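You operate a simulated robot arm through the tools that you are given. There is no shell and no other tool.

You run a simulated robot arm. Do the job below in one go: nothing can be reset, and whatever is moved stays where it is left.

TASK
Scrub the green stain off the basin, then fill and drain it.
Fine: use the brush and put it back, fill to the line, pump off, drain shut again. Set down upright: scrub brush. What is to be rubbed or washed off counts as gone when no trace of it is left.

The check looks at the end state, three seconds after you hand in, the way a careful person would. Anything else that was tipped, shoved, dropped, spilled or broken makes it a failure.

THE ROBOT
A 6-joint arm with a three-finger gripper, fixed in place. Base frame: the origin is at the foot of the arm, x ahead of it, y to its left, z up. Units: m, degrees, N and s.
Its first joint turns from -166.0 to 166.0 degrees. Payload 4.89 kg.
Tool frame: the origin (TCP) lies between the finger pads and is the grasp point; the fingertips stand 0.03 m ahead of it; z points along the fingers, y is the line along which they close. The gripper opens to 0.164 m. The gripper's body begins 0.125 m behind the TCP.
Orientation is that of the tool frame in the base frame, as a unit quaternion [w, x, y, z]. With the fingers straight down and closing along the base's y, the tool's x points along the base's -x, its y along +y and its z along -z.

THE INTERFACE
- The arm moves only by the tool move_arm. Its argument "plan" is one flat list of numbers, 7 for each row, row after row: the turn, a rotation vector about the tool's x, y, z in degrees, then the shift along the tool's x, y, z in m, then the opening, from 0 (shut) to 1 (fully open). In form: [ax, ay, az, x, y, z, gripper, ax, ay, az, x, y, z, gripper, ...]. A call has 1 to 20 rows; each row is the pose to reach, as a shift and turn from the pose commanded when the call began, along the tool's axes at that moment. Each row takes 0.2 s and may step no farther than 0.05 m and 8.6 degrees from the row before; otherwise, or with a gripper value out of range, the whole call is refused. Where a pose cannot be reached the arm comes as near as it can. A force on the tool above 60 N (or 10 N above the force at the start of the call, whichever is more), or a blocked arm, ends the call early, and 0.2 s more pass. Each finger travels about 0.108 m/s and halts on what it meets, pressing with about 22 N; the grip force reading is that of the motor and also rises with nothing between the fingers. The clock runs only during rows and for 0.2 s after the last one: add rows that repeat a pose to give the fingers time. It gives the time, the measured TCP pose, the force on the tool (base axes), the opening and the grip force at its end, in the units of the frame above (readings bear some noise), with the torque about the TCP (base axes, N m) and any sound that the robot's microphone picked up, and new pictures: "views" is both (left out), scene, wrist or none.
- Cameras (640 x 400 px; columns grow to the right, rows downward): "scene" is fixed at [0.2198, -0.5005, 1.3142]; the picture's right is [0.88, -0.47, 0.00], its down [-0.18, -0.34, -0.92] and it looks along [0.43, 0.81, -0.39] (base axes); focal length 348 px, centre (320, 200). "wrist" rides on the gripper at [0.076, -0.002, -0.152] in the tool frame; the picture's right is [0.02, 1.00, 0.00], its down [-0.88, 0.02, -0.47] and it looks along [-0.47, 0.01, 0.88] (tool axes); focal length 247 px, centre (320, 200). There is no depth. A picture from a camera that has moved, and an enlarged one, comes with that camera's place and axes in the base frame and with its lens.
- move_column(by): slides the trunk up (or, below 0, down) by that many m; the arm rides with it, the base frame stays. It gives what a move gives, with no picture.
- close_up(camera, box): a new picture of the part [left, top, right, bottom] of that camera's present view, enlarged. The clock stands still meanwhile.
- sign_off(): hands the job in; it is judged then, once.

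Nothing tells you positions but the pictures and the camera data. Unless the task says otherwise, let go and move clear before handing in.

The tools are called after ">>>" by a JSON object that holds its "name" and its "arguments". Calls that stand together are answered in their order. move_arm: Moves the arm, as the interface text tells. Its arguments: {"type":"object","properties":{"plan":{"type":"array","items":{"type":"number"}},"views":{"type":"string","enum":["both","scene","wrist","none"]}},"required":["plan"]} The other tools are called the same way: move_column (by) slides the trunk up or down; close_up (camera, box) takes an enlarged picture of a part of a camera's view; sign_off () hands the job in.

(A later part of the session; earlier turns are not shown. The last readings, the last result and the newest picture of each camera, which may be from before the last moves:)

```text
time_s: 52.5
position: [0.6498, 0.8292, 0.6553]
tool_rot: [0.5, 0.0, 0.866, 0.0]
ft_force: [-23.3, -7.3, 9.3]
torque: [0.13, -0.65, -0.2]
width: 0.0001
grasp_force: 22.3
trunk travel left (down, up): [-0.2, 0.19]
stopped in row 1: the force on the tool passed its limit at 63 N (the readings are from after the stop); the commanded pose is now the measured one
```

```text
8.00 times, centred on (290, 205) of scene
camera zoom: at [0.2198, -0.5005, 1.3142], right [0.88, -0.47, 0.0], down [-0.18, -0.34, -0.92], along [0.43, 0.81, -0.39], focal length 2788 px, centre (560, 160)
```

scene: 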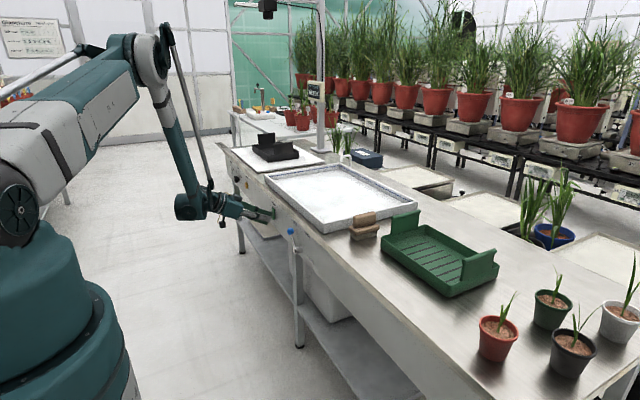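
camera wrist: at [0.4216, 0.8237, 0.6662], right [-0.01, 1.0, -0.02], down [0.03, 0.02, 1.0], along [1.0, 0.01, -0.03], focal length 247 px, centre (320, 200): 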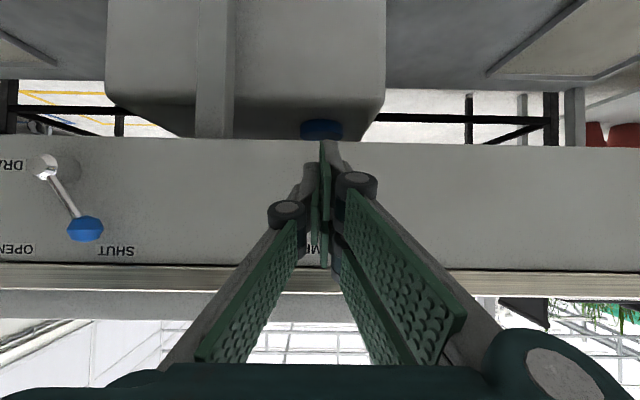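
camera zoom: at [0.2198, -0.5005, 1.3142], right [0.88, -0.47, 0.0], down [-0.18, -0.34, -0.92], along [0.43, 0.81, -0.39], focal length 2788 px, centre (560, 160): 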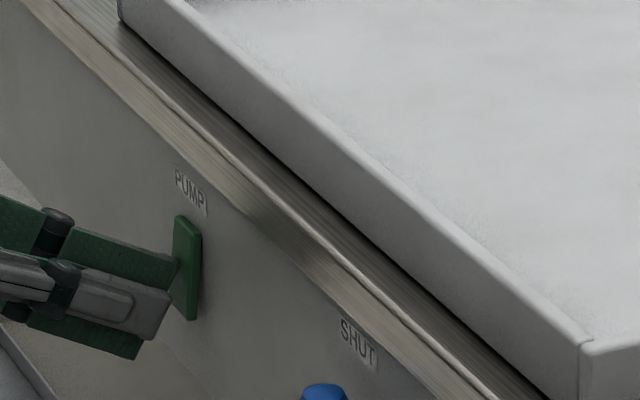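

The paddle didn't travel at all under a centre push, so it is probably a rocker that tips about its middle. I'll back off and look at its shape.

>>> {"name": "move_arm", "arguments": {"plan": [0, 0, 0, 0.02, 0, -0.035, 0, 0, 0, 0, 0.04, 0, -0.07, 0, 0, 0, 0, 0.04, 0, -0.07, 0], "views": "both"}}

>>> {"name": "close_up", "arguments": {"camera": "scene", "box": [262, 195, 292, 220]}}

>>> {"name": "close_up", "arguments": {"camera": "scene", "box": [300, 130, 420, 200]}}

```text
time_s: 53.3
position: [0.5704, 0.8305, 0.6546]
tool_rot: [0.499, 0.0, 0.866, -0.001]
ft_force: [0.5, -0.4, 0.1]
torque: [0.0, 0.0, 0.06]
width: 0.0
grasp_force: 22.3
trunk travel left (down, up): [-0.2, 0.19]
camera wrist: at [0.4, 0.8273, 0.6652], right [-0.01, 1.0, -0.02], down [0.03, 0.02, 1.0], along [1.0, 0.01, -0.03], focal length 247 px, centre (320, 200)
```

scene: 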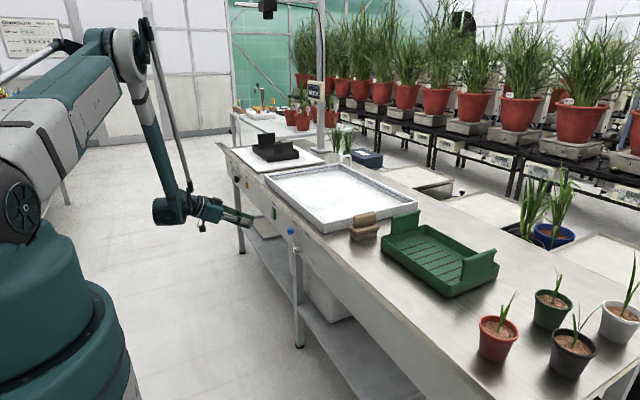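
wrist: 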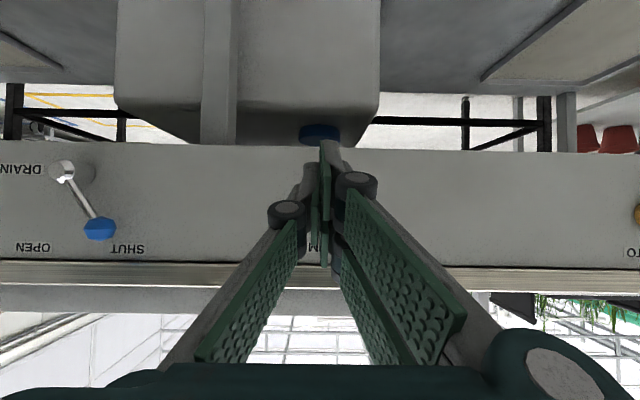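

```text
16.00 times, centred on (277, 208) of scene
camera zoom: at [0.2198, -0.5005, 1.3142], right [0.88, -0.47, 0.0], down [-0.18, -0.34, -0.92], along [0.43, 0.81, -0.39], focal length 5575 px, centre (1008, 80)
```

zoom: 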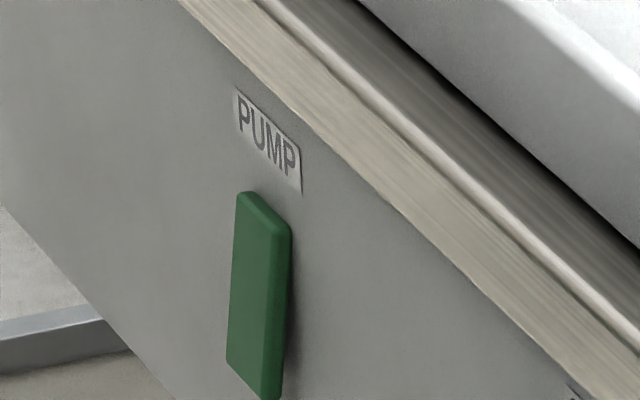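

```text
5.33 times, centred on (360, 165) of scene
camera zoom: at [0.2198, -0.5005, 1.3142], right [0.88, -0.47, 0.0], down [-0.18, -0.34, -0.92], along [0.43, 0.81, -0.39], focal length 1858 px, centre (107, 387)
```

zoom: 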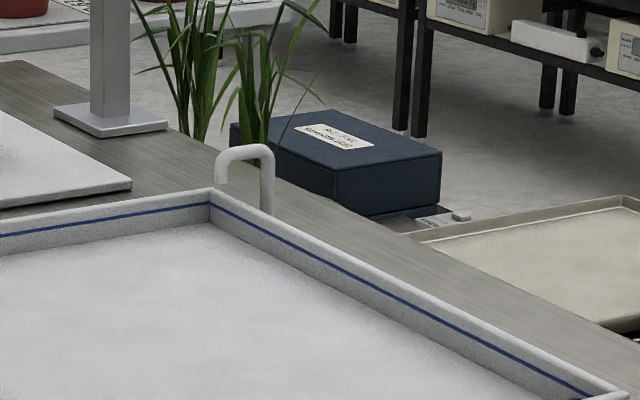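

The paddle is a rocker with its lower end standing out and the upper end already in. Pressing the lower end should switch it on, so I'll lower the tip to z≈0.638 and push there.

>>> {"name": "move_arm", "arguments": {"plan": [0, 0, 0, 0.0251, 0, 0.0145, 0, 0, 0, 0, 0.0075, 0, 0.045, 0, 0, 0, 0, -0.0099, 0, 0.0751, 0, 0, 0, 0, -0.0099, 0, 0.0751, 0], "views": "scene"}}

>>> {"name": "close_up", "arguments": {"camera": "scene", "box": [260, 190, 300, 222]}}

```text
time_s: 54.3
position: [0.64, 0.8313, 0.6258]
tool_rot: [0.498, -0.001, 0.867, 0.0]
ft_force: [-0.6, 0.4, 0.2]
torque: [0.0, -0.01, -0.03]
width: 0.0
grasp_force: 21.6
trunk travel left (down, up): [-0.2, 0.19]
```

scene: 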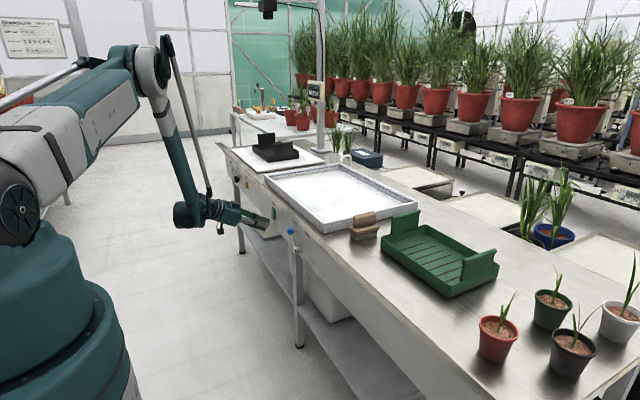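

```text
12.50 times, centred on (280, 206) of scene
camera zoom: at [0.2198, -0.5005, 1.3142], right [0.88, -0.47, 0.0], down [-0.18, -0.34, -0.92], along [0.43, 0.81, -0.39], focal length 4356 px, centre (820, 125)
```

zoom: 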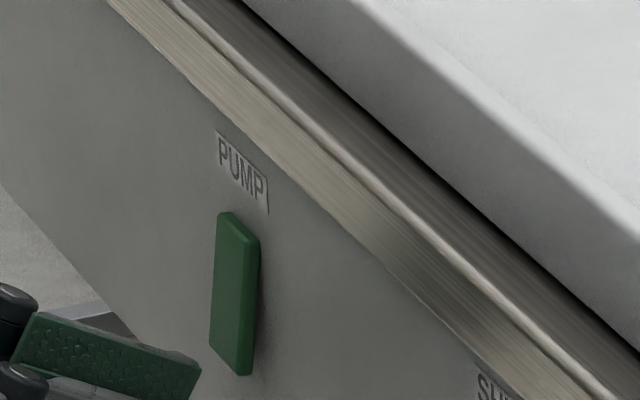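

The tip is a touch low; I'll raise it 4 mm and then press in small steps.

>>> {"name": "move_arm", "arguments": {"plan": [0, 0, 0, -0.0035, 0, -0.002, 0, 0, 0, 0, -0.006, 0, 0.0023, 0], "views": "none"}}

>>> {"name": "move_arm", "arguments": {"plan": [0, 0, 0, -0.001, 0, 0.0017, 0, 0, 0, 0, -0.002, 0, 0.0035, 0], "views": "none"}}

>>> {"name": "move_arm", "arguments": {"plan": [0, 0, 0, -0.001, 0, 0.0017, 0, 0, 0, 0, -0.002, 0, 0.0035, 0], "views": "scene"}}

>>> {"name": "close_up", "arguments": {"camera": "scene", "box": [260, 190, 300, 222]}}

```text
time_s: 54.9
position: [0.6461, 0.8297, 0.6291]
tool_rot: [0.499, 0.0, 0.866, 0.0]
ft_force: [-1.2, -0.2, -0.3]
torque: [0.0, -0.01, -0.03]
width: 0.0
grasp_force: 21.7
trunk travel left (down, up): [-0.2, 0.19]
```

```text
time_s: 55.5
position: [0.6501, 0.8291, 0.6294]
tool_rot: [0.5, 0.0, 0.866, 0.0]
ft_force: [-0.2, 0.3, -0.2]
torque: [0.04, -0.02, -0.07]
width: 0.0002
grasp_force: 22.5
trunk travel left (down, up): [-0.2, 0.19]
```

```text
time_s: 56.1
position: [0.6521, 0.8286, 0.6289]
tool_rot: [0.5, 0.0, 0.866, -0.001]
ft_force: [-16.0, -6.0, 0.1]
torque: [0.08, -0.23, -0.11]
width: 0.0
grasp_force: 22.3
trunk travel left (down, up): [-0.2, 0.19]
```

scene: 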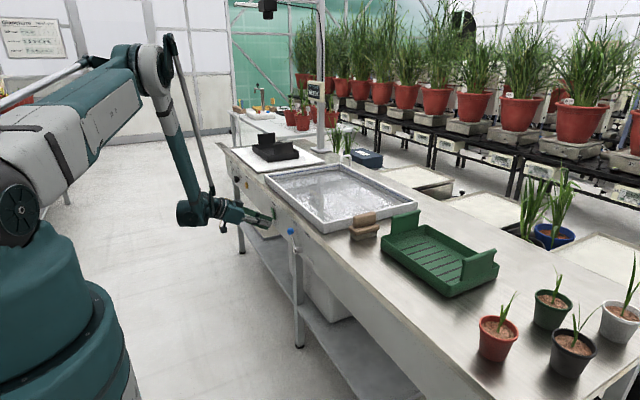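

```text
12.50 times, centred on (280, 206) of scene
camera zoom: at [0.2198, -0.5005, 1.3142], right [0.88, -0.47, 0.0], down [-0.18, -0.34, -0.92], along [0.43, 0.81, -0.39], focal length 4356 px, centre (820, 125)
```

zoom: 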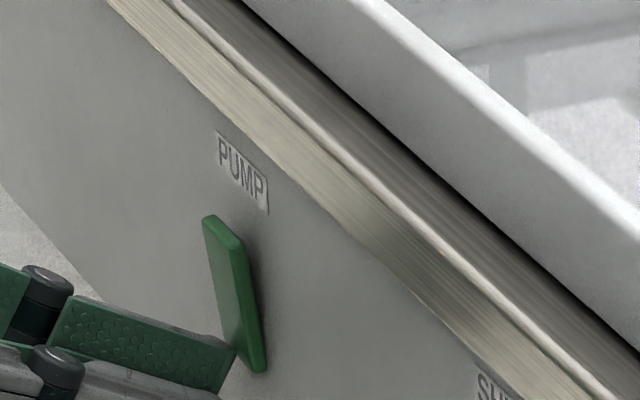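

The rocker flipped and water is running into the basin. The clock stands still between moves, so I'll check the water level against the line first.

>>> {"name": "close_up", "arguments": {"camera": "scene", "box": [255, 150, 425, 240]}}

>>> {"name": "close_up", "arguments": {"camera": "scene", "box": [310, 155, 360, 190]}}

```text
3.76 times, centred on (340, 195) of scene
camera zoom: at [0.2198, -0.5005, 1.3142], right [0.88, -0.47, 0.0], down [-0.18, -0.34, -0.92], along [0.43, 0.81, -0.39], focal length 1312 px, centre (245, 219)
```

zoom: 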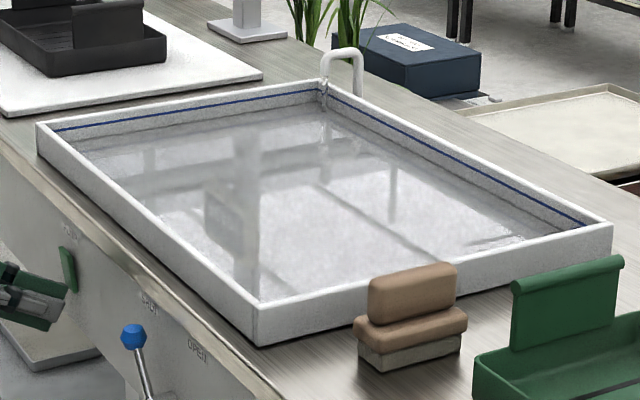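

```text
11.43 times, centred on (335, 172) of scene
camera zoom: at [0.2198, -0.5005, 1.3142], right [0.88, -0.47, 0.0], down [-0.18, -0.34, -0.92], along [0.43, 0.81, -0.39], focal length 3982 px, centre (149, 514)
```

zoom: 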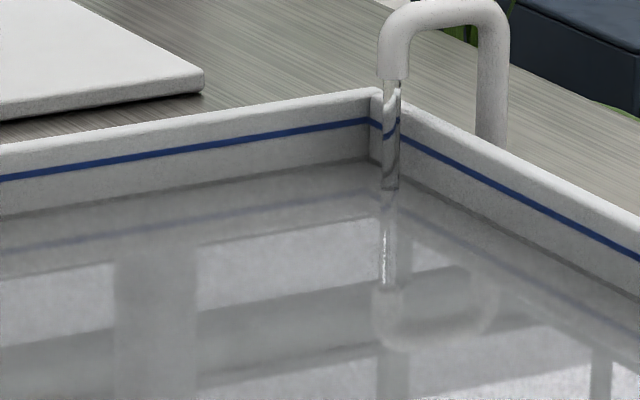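

Filling has only just begun. I'll move the tip up in front of the rocker's upper end, ready to switch off, and watch the rate.

>>> {"name": "move_arm", "arguments": {"plan": [0, 0, 0, 0.015, 0, -0.026, 0, 0, 0, 0, -0.017, 0, -0.0445, 0, 0, 0, 0, -0.021, 0, -0.0376, 0], "views": "scene"}}

>>> {"name": "close_up", "arguments": {"camera": "scene", "box": [310, 155, 360, 190]}}

>>> {"name": "close_up", "arguments": {"camera": "scene", "box": [260, 190, 300, 222]}}

```text
time_s: 56.9
position: [0.631, 0.8303, 0.6655]
tool_rot: [0.499, 0.0, 0.867, 0.0]
ft_force: [0.5, 0.6, 0.1]
torque: [0.01, 0.02, -0.02]
width: 0.0002
grasp_force: 22.4
trunk travel left (down, up): [-0.2, 0.19]
```

scene: 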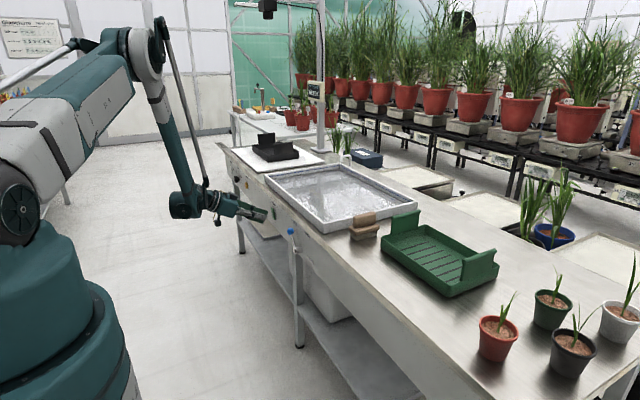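

```text
11.43 times, centred on (335, 172) of scene
camera zoom: at [0.2198, -0.5005, 1.3142], right [0.88, -0.47, 0.0], down [-0.18, -0.34, -0.92], along [0.43, 0.81, -0.39], focal length 3982 px, centre (149, 514)
```

zoom: 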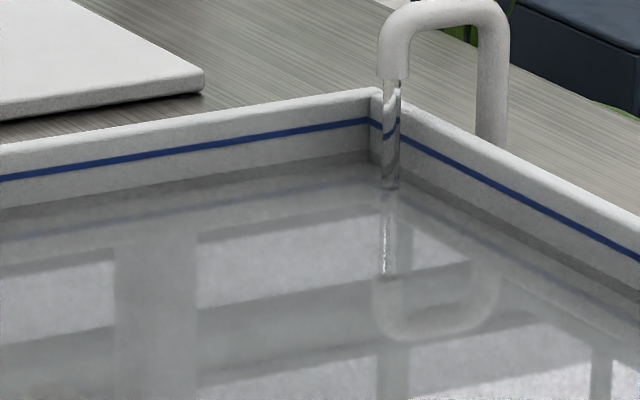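

```text
12.50 times, centred on (280, 206) of scene
camera zoom: at [0.2198, -0.5005, 1.3142], right [0.88, -0.47, 0.0], down [-0.18, -0.34, -0.92], along [0.43, 0.81, -0.39], focal length 4356 px, centre (820, 125)
```

zoom: 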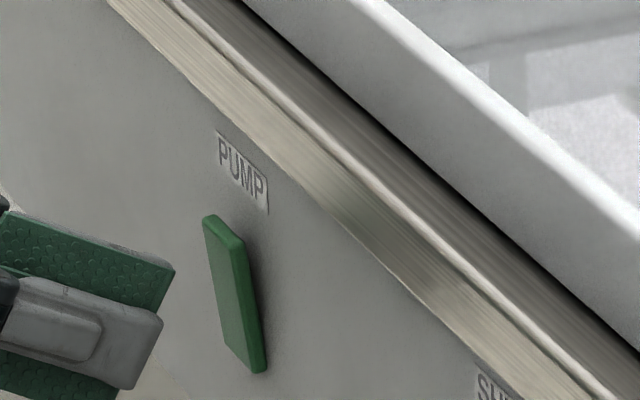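

Level rises about 10 px/s in this view, with ~31 px to go to the line (≈3 s). I'll raise the tip slightly and wait about 1.6 s, then measure again.

>>> {"name": "move_arm", "arguments": {"plan": [0, 0, 0, -0.0043, -0.001, -0.0025, 0, 0, 0, 0, -0.0058, -0.001, 0.0001, 0, 0, 0, 0, -0.0058, -0.001, 0.0001, 0, 0, 0, 0, -0.0058, -0.001, 0.0001, 0, 0, 0, 0, -0.0058, -0.001, 0.0001, 0, 0, 0, 0, -0.0058, -0.001, 0.0001, 0, 0, 0, 0, -0.0058, -0.001, 0.0001, 0], "views": "scene"}}

>>> {"name": "close_up", "arguments": {"camera": "scene", "box": [310, 155, 360, 190]}}

>>> {"name": "close_up", "arguments": {"camera": "scene", "box": [260, 190, 300, 222]}}

```text
time_s: 58.5
position: [0.6343, 0.8284, 0.6709]
tool_rot: [0.499, -0.001, 0.867, 0.0]
ft_force: [-0.1, 0.6, 0.3]
torque: [0.01, 0.03, -0.03]
width: 0.0
grasp_force: 21.9
trunk travel left (down, up): [-0.2, 0.19]
```

scene: 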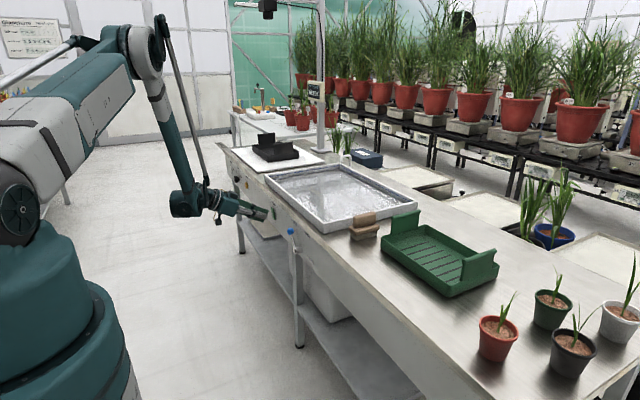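

```text
11.43 times, centred on (335, 172) of scene
camera zoom: at [0.2198, -0.5005, 1.3142], right [0.88, -0.47, 0.0], down [-0.18, -0.34, -0.92], along [0.43, 0.81, -0.39], focal length 3982 px, centre (149, 514)
```

zoom: 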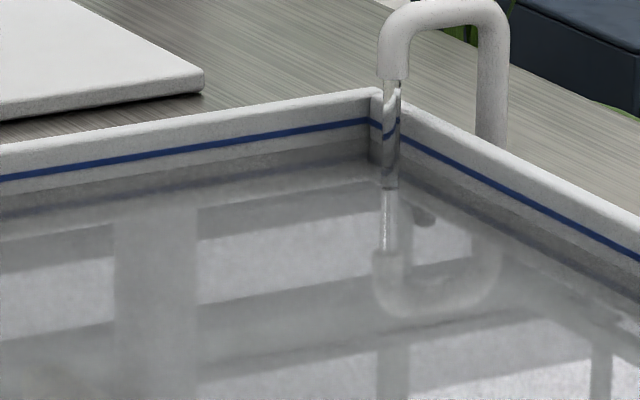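

```text
12.50 times, centred on (280, 206) of scene
camera zoom: at [0.2198, -0.5005, 1.3142], right [0.88, -0.47, 0.0], down [-0.18, -0.34, -0.92], along [0.43, 0.81, -0.39], focal length 4356 px, centre (820, 125)
```

zoom: 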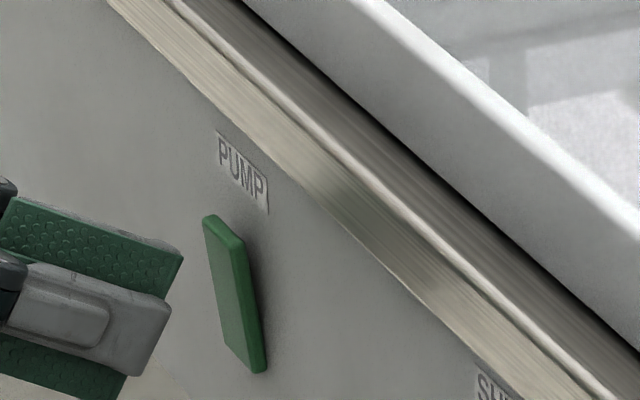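

>>> {"name": "close_up", "arguments": {"camera": "scene", "box": [308, 160, 332, 176]}}

>>> {"name": "close_up", "arguments": {"camera": "scene", "box": [345, 165, 385, 192]}}

```text
16.00 times, centred on (320, 168) of scene
camera zoom: at [0.2198, -0.5005, 1.3142], right [0.88, -0.47, 0.0], down [-0.18, -0.34, -0.92], along [0.43, 0.81, -0.39], focal length 5575 px, centre (320, 712)
```

zoom: 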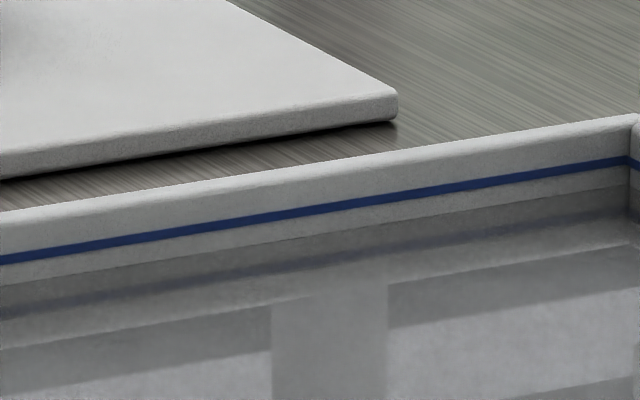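

```text
14.81 times, centred on (365, 178) of scene
camera zoom: at [0.2198, -0.5005, 1.3142], right [0.88, -0.47, 0.0], down [-0.18, -0.34, -0.92], along [0.43, 0.81, -0.39], focal length 5162 px, centre (-347, 518)
```

zoom: 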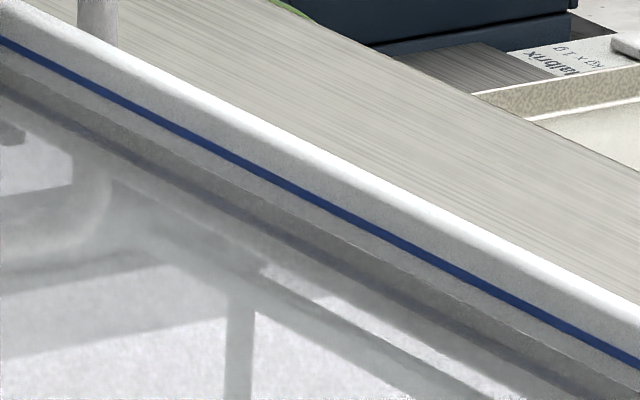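

By the reflection, the water is ~18.6 px below the line and rising ~7.8 px/s, so about 2.4 s more. I'll wait 1.2 s and recheck before pressing.

>>> {"name": "move_arm", "arguments": {"plan": [0, 0, 0, 0, 0, 0, 0, 0, 0, 0, 0, 0, 0, 0, 0, 0, 0, 0, 0, 0, 0, 0, 0, 0, 0, 0, 0, 0, 0, 0, 0, 0, 0, 0, 0], "views": "none"}}

>>> {"name": "close_up", "arguments": {"camera": "scene", "box": [308, 160, 332, 176]}}

```text
time_s: 59.7
position: [0.6347, 0.8275, 0.6698]
tool_rot: [0.5, 0.0, 0.866, 0.0]
ft_force: [0.3, 0.2, 0.5]
torque: [0.01, 0.02, -0.01]
width: 0.0
grasp_force: 22.7
trunk travel left (down, up): [-0.2, 0.19]
```

```text
16.00 times, centred on (320, 168) of scene
camera zoom: at [0.2198, -0.5005, 1.3142], right [0.88, -0.47, 0.0], down [-0.18, -0.34, -0.92], along [0.43, 0.81, -0.39], focal length 5575 px, centre (320, 712)
```

zoom: 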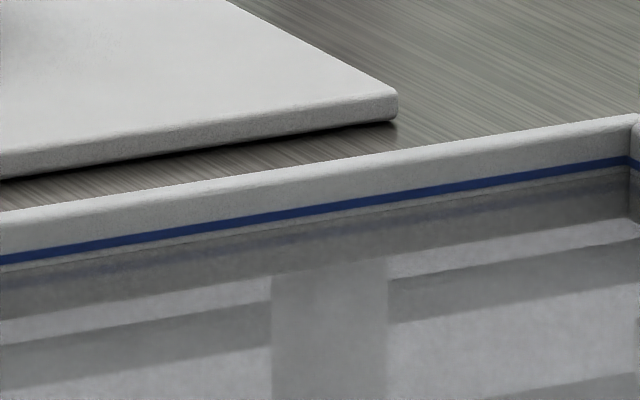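

13 px (≈1.2 s) to go. I'll wait 0.6 s and then press the upper end in the same call.

>>> {"name": "move_arm", "arguments": {"plan": [0, 0, 0, 0, 0, 0, 0, 0, 0, 0, 0, 0, 0, 0, 0, 0, 0, 0, 0, 0, 0, 0, 0, 0, -0.005, 0, 0.0087, 0, 0, 0, 0, -0.008, 0, 0.0139, 0, 0, 0, 0, -0.0095, 0, 0.0165, 0], "views": "scene"}}

>>> {"name": "close_up", "arguments": {"camera": "scene", "box": [260, 190, 300, 222]}}

>>> {"name": "close_up", "arguments": {"camera": "scene", "box": [308, 160, 332, 176]}}

>>> {"name": "close_up", "arguments": {"camera": "scene", "box": [310, 155, 360, 190]}}

```text
time_s: 61.1
position: [0.6527, 0.8278, 0.6709]
tool_rot: [0.499, 0.0, 0.866, 0.0]
ft_force: [-38.9, -16.4, -0.7]
torque: [0.18, -0.46, -0.5]
width: 0.0002
grasp_force: 22.0
trunk travel left (down, up): [-0.2, 0.19]
```

scene: 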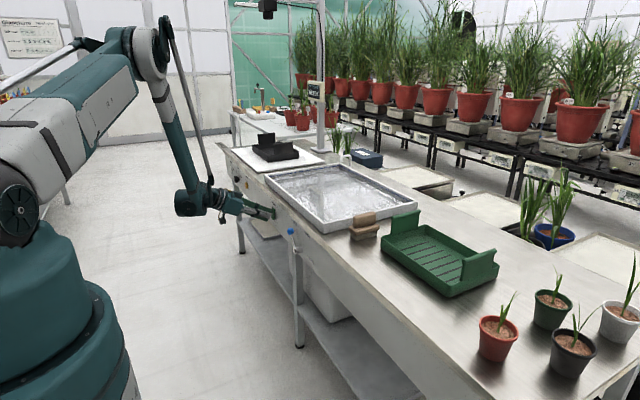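

```text
12.50 times, centred on (280, 206) of scene
camera zoom: at [0.2198, -0.5005, 1.3142], right [0.88, -0.47, 0.0], down [-0.18, -0.34, -0.92], along [0.43, 0.81, -0.39], focal length 4356 px, centre (820, 125)
```

zoom: 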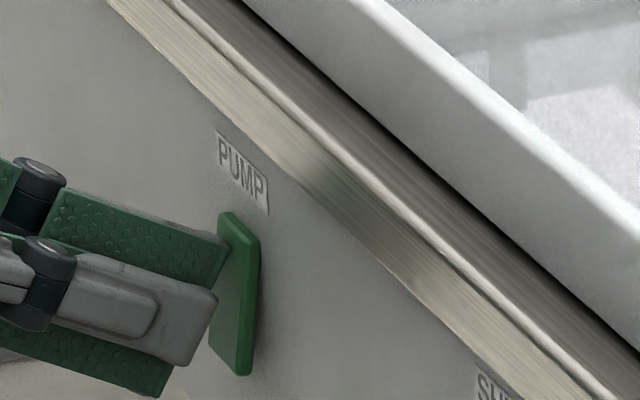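

```text
16.00 times, centred on (320, 168) of scene
camera zoom: at [0.2198, -0.5005, 1.3142], right [0.88, -0.47, 0.0], down [-0.18, -0.34, -0.92], along [0.43, 0.81, -0.39], focal length 5575 px, centre (320, 712)
```

zoom: 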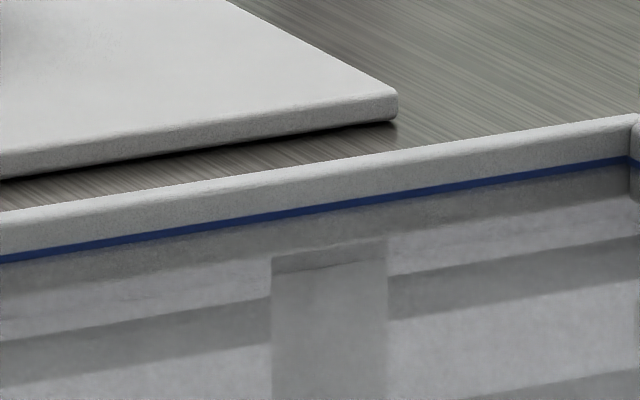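

```text
11.43 times, centred on (335, 172) of scene
camera zoom: at [0.2198, -0.5005, 1.3142], right [0.88, -0.47, 0.0], down [-0.18, -0.34, -0.92], along [0.43, 0.81, -0.39], focal length 3982 px, centre (149, 514)
```

zoom: 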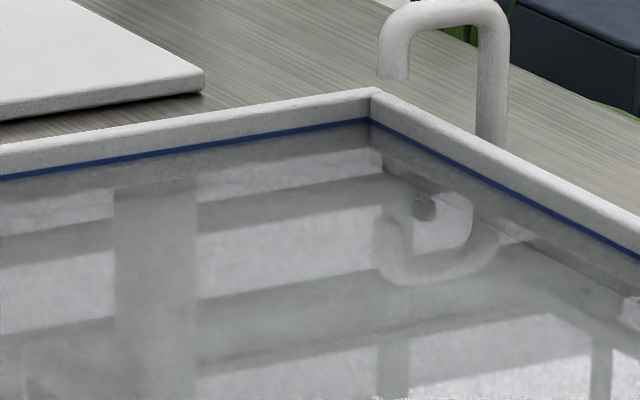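

The pump is off and the water sits right on the blue line. Now I'll back away and move in front of the drain lever, with the fingers opened to straddle its knob.

>>> {"name": "move_arm", "arguments": {"plan": [0, 0, 0, 0.02, 0, -0.0346, 0, 0, 0, 0, 0.04, 0, -0.0693, 0, 0, 0, 0, 0.035, -0.047, -0.072, 0.1, 0, 0, 0, 0.03, -0.094, -0.075, 0.2, 0, 0, 0, 0.025, -0.141, -0.078, 0.28, 0, 0, 0, 0.02, -0.188, -0.081, 0.28, 0, 0, 0, 0.0149, -0.235, -0.0838, 0.28, 0, 0, 0, 0.0149, -0.235, -0.0838, 0.28], "views": "both"}}

>>> {"name": "close_up", "arguments": {"camera": "wrist", "box": [220, 60, 420, 260]}}

>>> {"name": "close_up", "arguments": {"camera": "scene", "box": [250, 195, 330, 260]}}

>>> {"name": "close_up", "arguments": {"camera": "scene", "box": [308, 160, 332, 176]}}

```text
time_s: 62.9
position: [0.6109, 0.6754, 0.7484]
tool_rot: [0.498, 0.0, 0.867, -0.001]
ft_force: [-0.6, 0.1, 0.7]
torque: [-0.01, -0.01, 0.01]
width: 0.0459
grasp_force: 0.1
out of reach, approached as far as the arm can: row 5, 6, 7, 8
trunk travel left (down, up): [-0.2, 0.19]
camera wrist: at [0.4406, 0.6729, 0.7599], right [-0.01, 1.0, -0.02], down [0.03, 0.02, 1.0], along [1.0, 0.01, -0.03], focal length 247 px, centre (320, 200)
```

scene: 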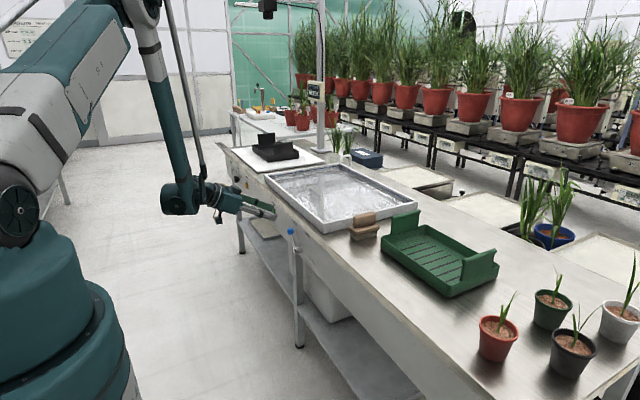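
wrist: 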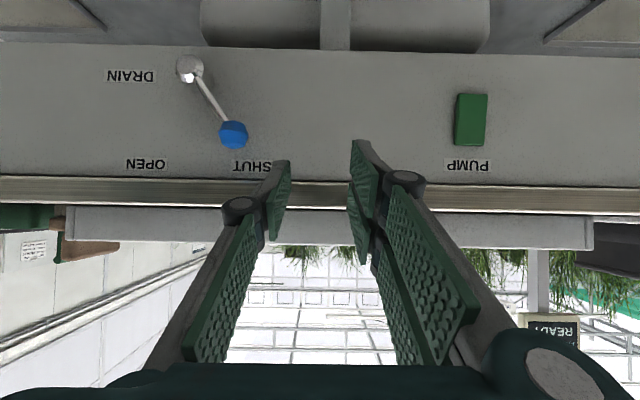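

```text
2.00 times, centred on (320, 160) of wrist
camera zoom: at [0.4406, 0.6729, 0.7599], right [-0.01, 1.0, -0.02], down [0.03, 0.02, 1.0], along [1.0, 0.01, -0.03], focal length 494 px, centre (320, 280)
```

zoom: 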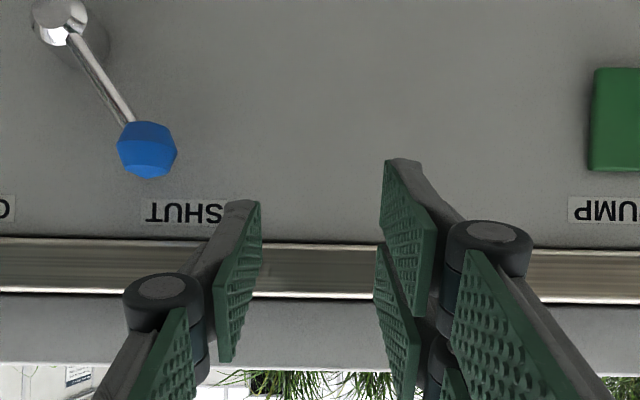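

```text
6.15 times, centred on (290, 228) of scene
camera zoom: at [0.2198, -0.5005, 1.3142], right [0.88, -0.47, 0.0], down [-0.18, -0.34, -0.92], along [0.43, 0.81, -0.39], focal length 2144 px, centre (505, 31)
```

zoom: 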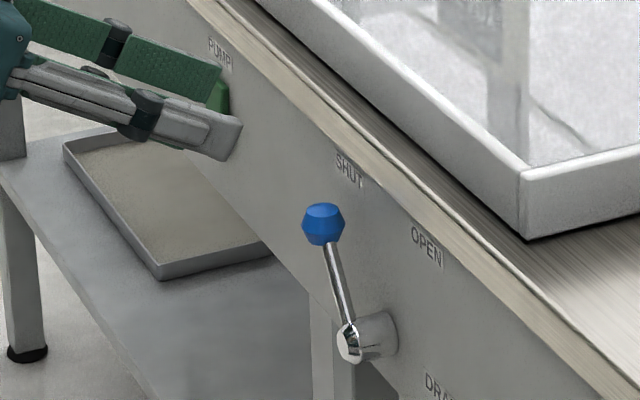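

```text
16.00 times, centred on (320, 168) of scene
camera zoom: at [0.2198, -0.5005, 1.3142], right [0.88, -0.47, 0.0], down [-0.18, -0.34, -0.92], along [0.43, 0.81, -0.39], focal length 5575 px, centre (320, 712)
```

zoom: 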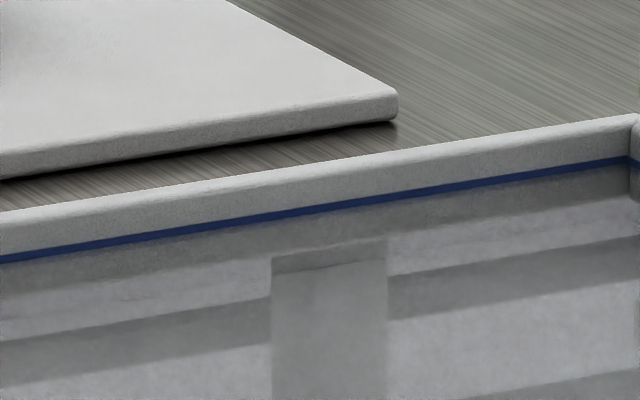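

At this tilt the arm is too folded to get in front of the lever. The level holds at the line, so nothing is rushed. I'll steepen the tool to ~20° from vertical and keep the fingers closed for pushing the lever.

>>> {"name": "move_arm", "arguments": {"plan": [0, 5, 0, 0, 0, 0, 0.15, 0, 10, 0, 0, 0, 0, 0, 0, 15, 0, 0, 0, 0, 0, 0, 20, 0, 0, 0, 0, 0, 0, 25, 0, 0, 0, 0, 0, 0, 30, 0, 0, 0, 0, 0, 0, 35, 0, 0, 0, 0, 0, 0, 40, 0, 0, 0, 0, 0, 0, 40, 0, 0, 0, 0, 0], "views": "both"}}

>>> {"name": "close_up", "arguments": {"camera": "scene", "box": [250, 195, 330, 260]}}

```text
time_s: 64.9
position: [0.6106, 0.6748, 0.7458]
tool_rot: [0.173, -0.001, 0.985, 0.0]
ft_force: [-0.1, -0.1, 0.6]
torque: [0.0, -0.03, -0.03]
width: 0.0
grasp_force: 21.6
trunk travel left (down, up): [-0.2, 0.19]
camera wrist: at [0.4881, 0.6716, 0.8638], right [-0.02, 1.0, -0.01], down [0.67, 0.02, 0.74], along [0.74, 0.01, -0.67], focal length 247 px, centre (320, 200)
```

scene: 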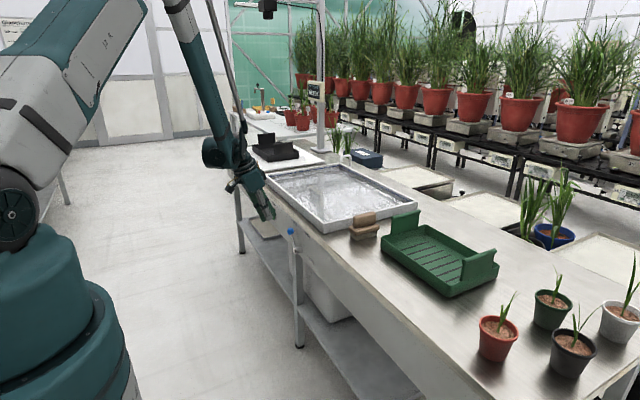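
wrist: 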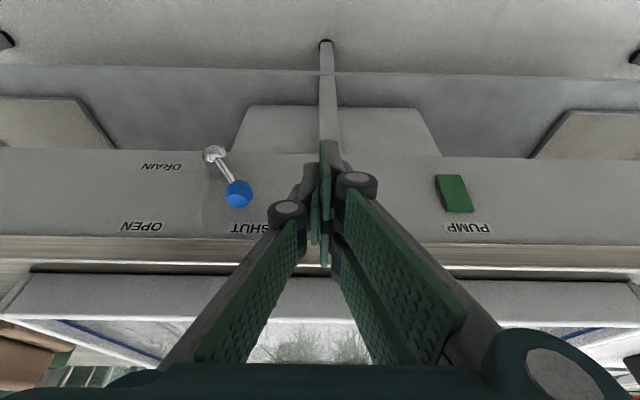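

```text
6.15 times, centred on (290, 228) of scene
camera zoom: at [0.2198, -0.5005, 1.3142], right [0.88, -0.47, 0.0], down [-0.18, -0.34, -0.92], along [0.43, 0.81, -0.39], focal length 2144 px, centre (505, 31)
```

zoom: 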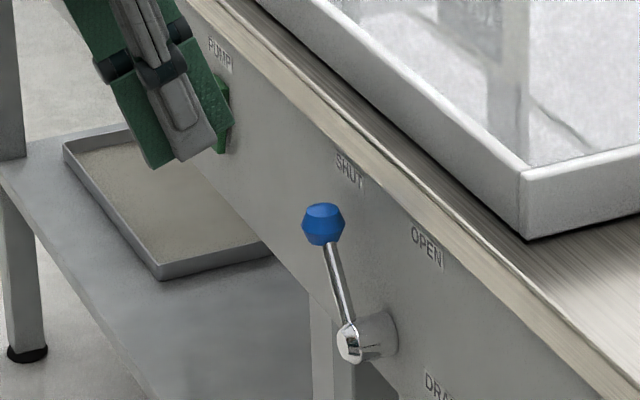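

The arm is settled and the lever's position is confirmed. Moving the closed fingers down beside the knob on its SHUT (+y) side.

>>> {"name": "move_arm", "arguments": {"plan": [0, 0, 0, 0.0101, -0.0215, 0.0278, 0, 0, 0, 0, 0.0202, -0.043, 0.0555, 0, 0, 0, 0, 0.0033, -0.043, 0.0617, 0, 0, 0, 0, -0.0136, -0.043, 0.0678, 0, 0, 0, 0, -0.0136, -0.043, 0.0678, 0], "views": "both"}}

>>> {"name": "close_up", "arguments": {"camera": "scene", "box": [250, 195, 330, 260]}}

>>> {"name": "close_up", "arguments": {"camera": "wrist", "box": [200, 60, 420, 260]}}

```text
time_s: 66.1
position: [0.6463, 0.6312, 0.6874]
tool_rot: [0.173, 0.0, 0.985, 0.0]
ft_force: [0.0, -0.1, -0.2]
torque: [-0.04, -0.02, -0.01]
width: 0.0002
grasp_force: 21.9
trunk travel left (down, up): [-0.2, 0.19]
camera wrist: at [0.5241, 0.6282, 0.8041], right [-0.02, 1.0, -0.01], down [0.67, 0.02, 0.74], along [0.74, 0.01, -0.67], focal length 247 px, centre (320, 200)
```

scene: 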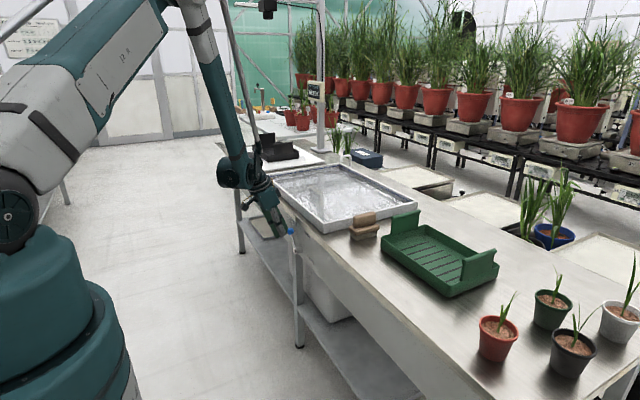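
wrist: 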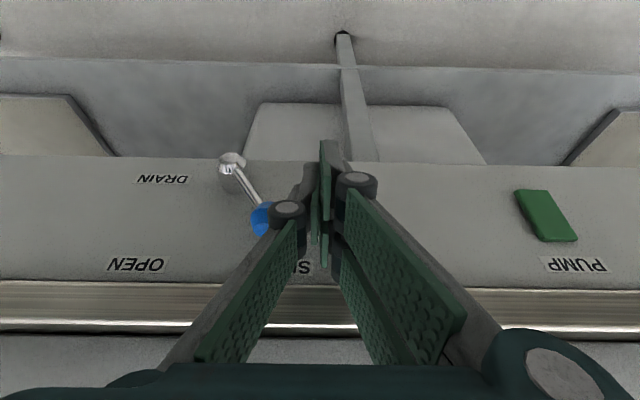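

```text
6.15 times, centred on (290, 228) of scene
camera zoom: at [0.2198, -0.5005, 1.3142], right [0.88, -0.47, 0.0], down [-0.18, -0.34, -0.92], along [0.43, 0.81, -0.39], focal length 2144 px, centre (505, 31)
```

zoom: 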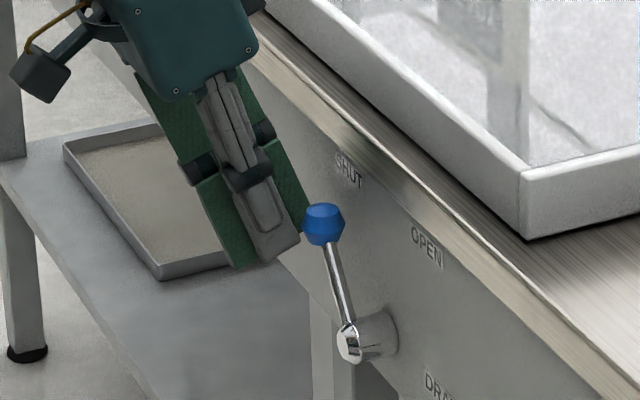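

```text
2.00 times, centred on (310, 160) of wrist
camera zoom: at [0.5241, 0.6282, 0.8041], right [-0.02, 1.0, -0.01], down [0.67, 0.02, 0.74], along [0.74, 0.01, -0.67], focal length 494 px, centre (340, 280)
```

zoom: 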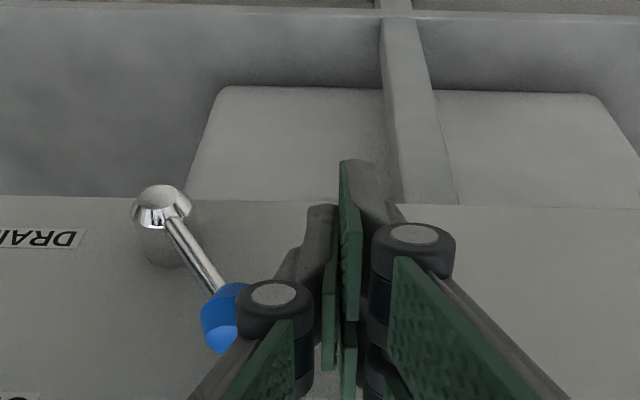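

The fingers are beside the knob. Now I'll push the lever toward OPEN (−y).

>>> {"name": "move_arm", "arguments": {"plan": [0, 0, 0, 0, -0.015, 0, 0, 0, 0, 0, 0, -0.03, 0, 0, 0, 0, 0, 0, -0.045, 0, 0, 0, 0, 0, 0, -0.06, 0, 0, 0, 0, 0, 0, -0.075, 0, 0], "views": "both"}}

>>> {"name": "close_up", "arguments": {"camera": "scene", "box": [250, 195, 330, 260]}}

```text
time_s: 67.3
position: [0.6474, 0.5572, 0.6863]
tool_rot: [0.173, 0.0, 0.985, 0.0]
ft_force: [-0.8, 0.4, 0.2]
torque: [-0.03, -0.02, -0.02]
width: 0.0001
grasp_force: 22.0
trunk travel left (down, up): [-0.2, 0.19]
camera wrist: at [0.5244, 0.554, 0.8041], right [-0.02, 1.0, -0.01], down [0.67, 0.02, 0.74], along [0.74, 0.01, -0.67], focal length 247 px, centre (320, 200)
```

scene: 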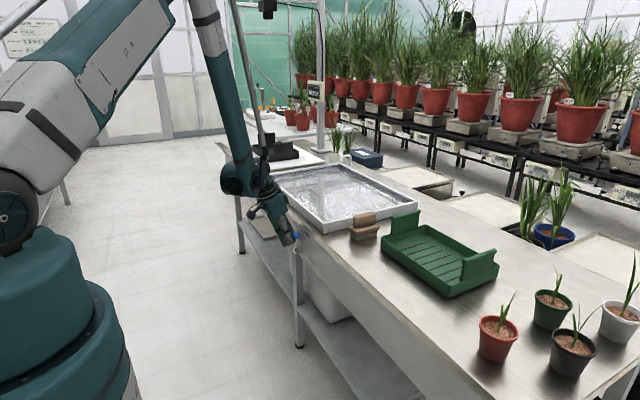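
wrist: 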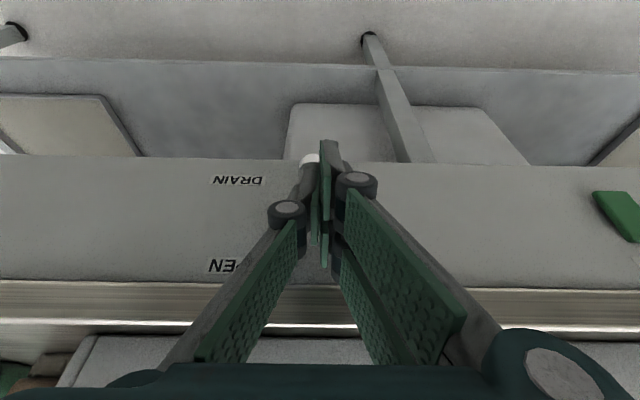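

```text
6.15 times, centred on (290, 228) of scene
camera zoom: at [0.2198, -0.5005, 1.3142], right [0.88, -0.47, 0.0], down [-0.18, -0.34, -0.92], along [0.43, 0.81, -0.39], focal length 2144 px, centre (505, 31)
```

zoom: 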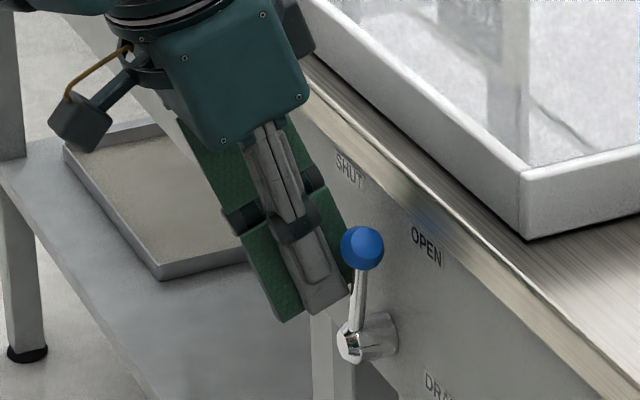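

The lever is about vertical now and moving easily. I'll keep pushing to OPEN.

>>> {"name": "move_arm", "arguments": {"plan": [0, 0, 0, 0, -0.012, 0, 0, 0, 0, 0, 0, -0.024, 0, 0, 0, 0, 0, 0, -0.034, 0, 0], "views": "scene"}}

>>> {"name": "close_up", "arguments": {"camera": "scene", "box": [250, 195, 330, 260]}}

>>> {"name": "close_up", "arguments": {"camera": "scene", "box": [308, 160, 332, 176]}}

```text
time_s: 68.3
position: [0.6458, 0.5298, 0.6865]
tool_rot: [0.173, -0.003, 0.985, 0.003]
ft_force: [-4.2, 13.3, 8.0]
torque: [0.13, -0.08, 0.33]
width: 0.0061
grasp_force: 45.0
trunk travel left (down, up): [-0.2, 0.19]
stopped in row 3: the force on the tool passed its limit at 64 N (the readings are from after the stop); the commanded pose is now the measured one
```

scene: 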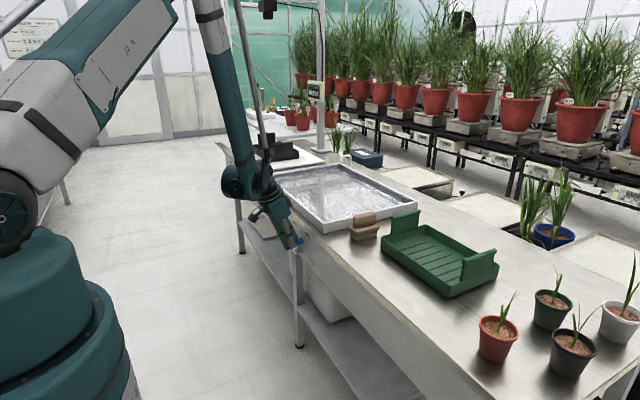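

```text
6.15 times, centred on (290, 228) of scene
camera zoom: at [0.2198, -0.5005, 1.3142], right [0.88, -0.47, 0.0], down [-0.18, -0.34, -0.92], along [0.43, 0.81, -0.39], focal length 2144 px, centre (505, 31)
```

zoom: 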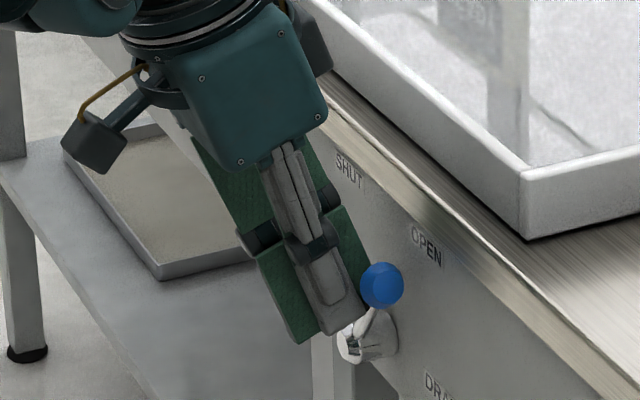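

```text
16.00 times, centred on (320, 168) of scene
camera zoom: at [0.2198, -0.5005, 1.3142], right [0.88, -0.47, 0.0], down [-0.18, -0.34, -0.92], along [0.43, 0.81, -0.39], focal length 5575 px, centre (320, 712)
```

zoom: 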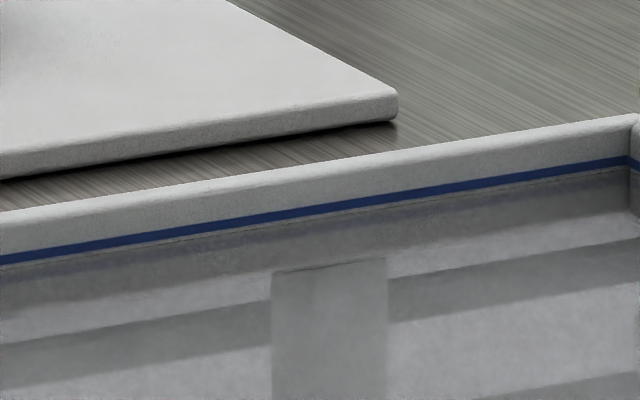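

The lever reached its OPEN stop and the level is visibly dropping. While it drains I'll slip the fingers off and round to the other (−y) side of the knob, ready for closing.

>>> {"name": "move_arm", "arguments": {"plan": [0, 0, 0, 0, 0.008, 0, 0, 0, 0, 0, 0.0141, 0.008, -0.0052, 0, 0, 0, 0, 0.0301, 0.008, -0.011, 0, 0, 0, 0, 0.0301, 0.008, -0.011, 0], "views": "none"}}

>>> {"name": "move_arm", "arguments": {"plan": [0, 0, 0, 0, -0.03, 0, 0, 0, 0, 0, 0, -0.06, 0, 0, 0, 0, 0, 0, -0.085, 0, 0, 0, 0, 0, 0, -0.085, 0, 0], "views": "both"}}

>>> {"name": "close_up", "arguments": {"camera": "scene", "box": [250, 195, 330, 260]}}

>>> {"name": "close_up", "arguments": {"camera": "scene", "box": [255, 150, 425, 240]}}

```text
time_s: 69.3
position: [0.6139, 0.5343, 0.686]
tool_rot: [0.172, -0.003, 0.985, 0.003]
ft_force: [0.8, -0.6, -0.5]
torque: [0.04, 0.0, -0.01]
width: 0.0
grasp_force: 45.0
trunk travel left (down, up): [-0.2, 0.19]
```

```text
time_s: 70.0
position: [0.6246, 0.4903, 0.6985]
tool_rot: [0.166, -0.004, 0.986, 0.003]
ft_force: [-1.3, -0.4, 0.5]
torque: [-0.17, -0.01, -0.08]
width: 0.0001
grasp_force: 44.7
out of reach, approached as far as the arm can: row 1, 2, 3
trunk travel left (down, up): [-0.2, 0.19]
stopped in row 3: the force on the tool passed its limit at 70 N (the readings are from after the stop); the commanded pose is now the measured one
camera wrist: at [0.5031, 0.4862, 0.8173], right [-0.03, 1.0, 0.0], down [0.68, 0.02, 0.74], along [0.74, 0.02, -0.68], focal length 247 px, centre (320, 200)
```

scene: 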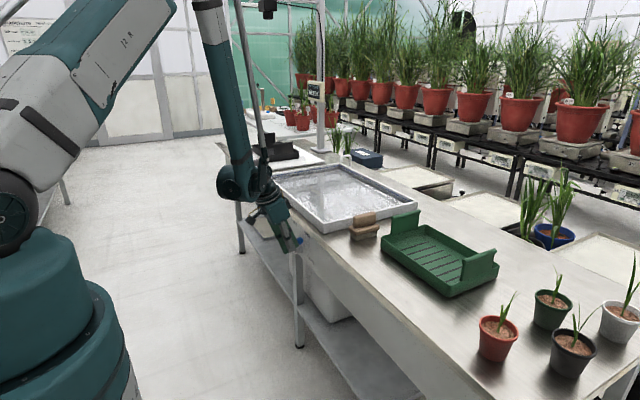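
wrist: 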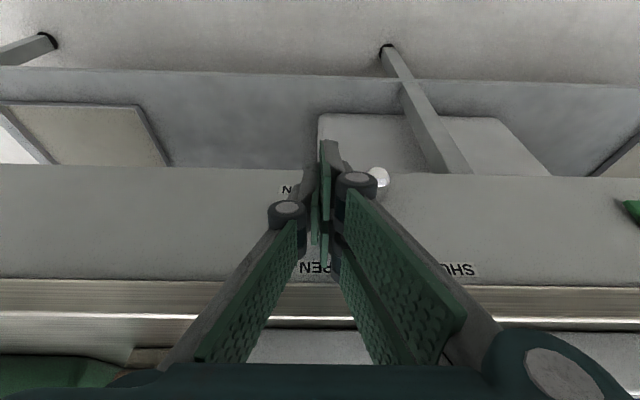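

```text
6.15 times, centred on (290, 228) of scene
camera zoom: at [0.2198, -0.5005, 1.3142], right [0.88, -0.47, 0.0], down [-0.18, -0.34, -0.92], along [0.43, 0.81, -0.39], focal length 2144 px, centre (505, 31)
```

zoom: 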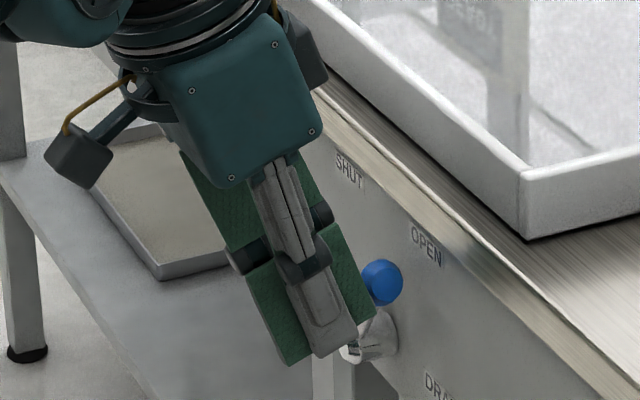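

```text
3.76 times, centred on (340, 195) of scene
camera zoom: at [0.2198, -0.5005, 1.3142], right [0.88, -0.47, 0.0], down [-0.18, -0.34, -0.92], along [0.43, 0.81, -0.39], focal length 1312 px, centre (245, 219)
```

zoom: 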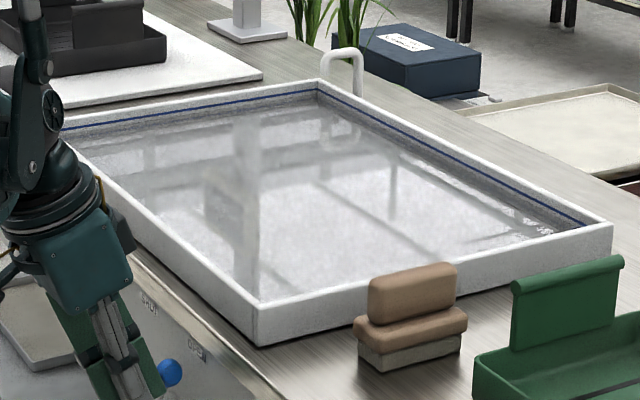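

The fold limit nudged the tool, but the lever stayed OPEN and the water is draining. I'll rise above the knob and straighten the tool, which eases the folded arm.

>>> {"name": "move_arm", "arguments": {"plan": [0, 5, 0, -0.0068, 0, -0.0188, 0, 0, 10, 0, -0.0137, 0, -0.0376, 0, 0, 15, 0, -0.0205, 0, -0.0564, 0, 0, 15, 0, -0.0205, 0, -0.0564, 0], "views": "both"}}

>>> {"name": "close_up", "arguments": {"camera": "scene", "box": [250, 195, 330, 260]}}

```text
time_s: 71.0
position: [0.626, 0.4912, 0.7585]
tool_rot: [0.037, -0.004, 0.999, 0.003]
ft_force: [0.3, 0.3, 0.0]
torque: [0.02, -0.01, 0.0]
width: 0.0001
grasp_force: 44.9
trunk travel left (down, up): [-0.2, 0.19]
camera wrist: at [0.5396, 0.4859, 0.9056], right [-0.03, 1.0, 0.0], down [0.84, 0.02, 0.54], along [0.54, 0.02, -0.84], focal length 247 px, centre (320, 200)
```

scene: 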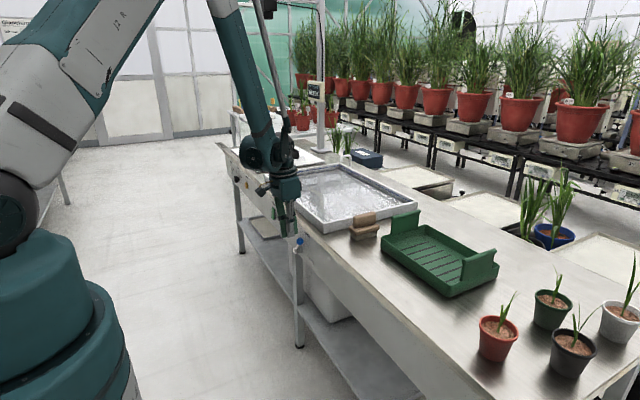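
wrist: 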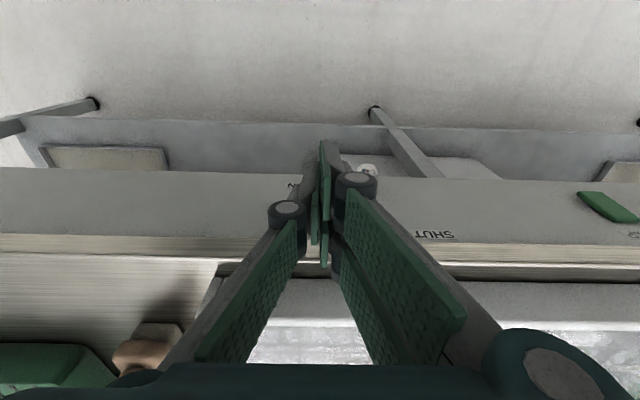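

```text
6.15 times, centred on (290, 228) of scene
camera zoom: at [0.2198, -0.5005, 1.3142], right [0.88, -0.47, 0.0], down [-0.18, -0.34, -0.92], along [0.43, 0.81, -0.39], focal length 2144 px, centre (505, 31)
```

zoom: 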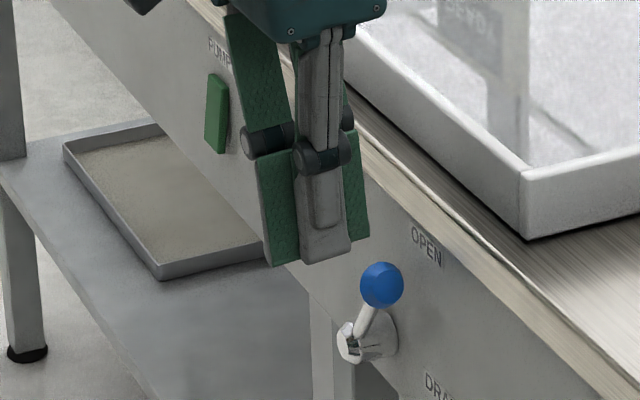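

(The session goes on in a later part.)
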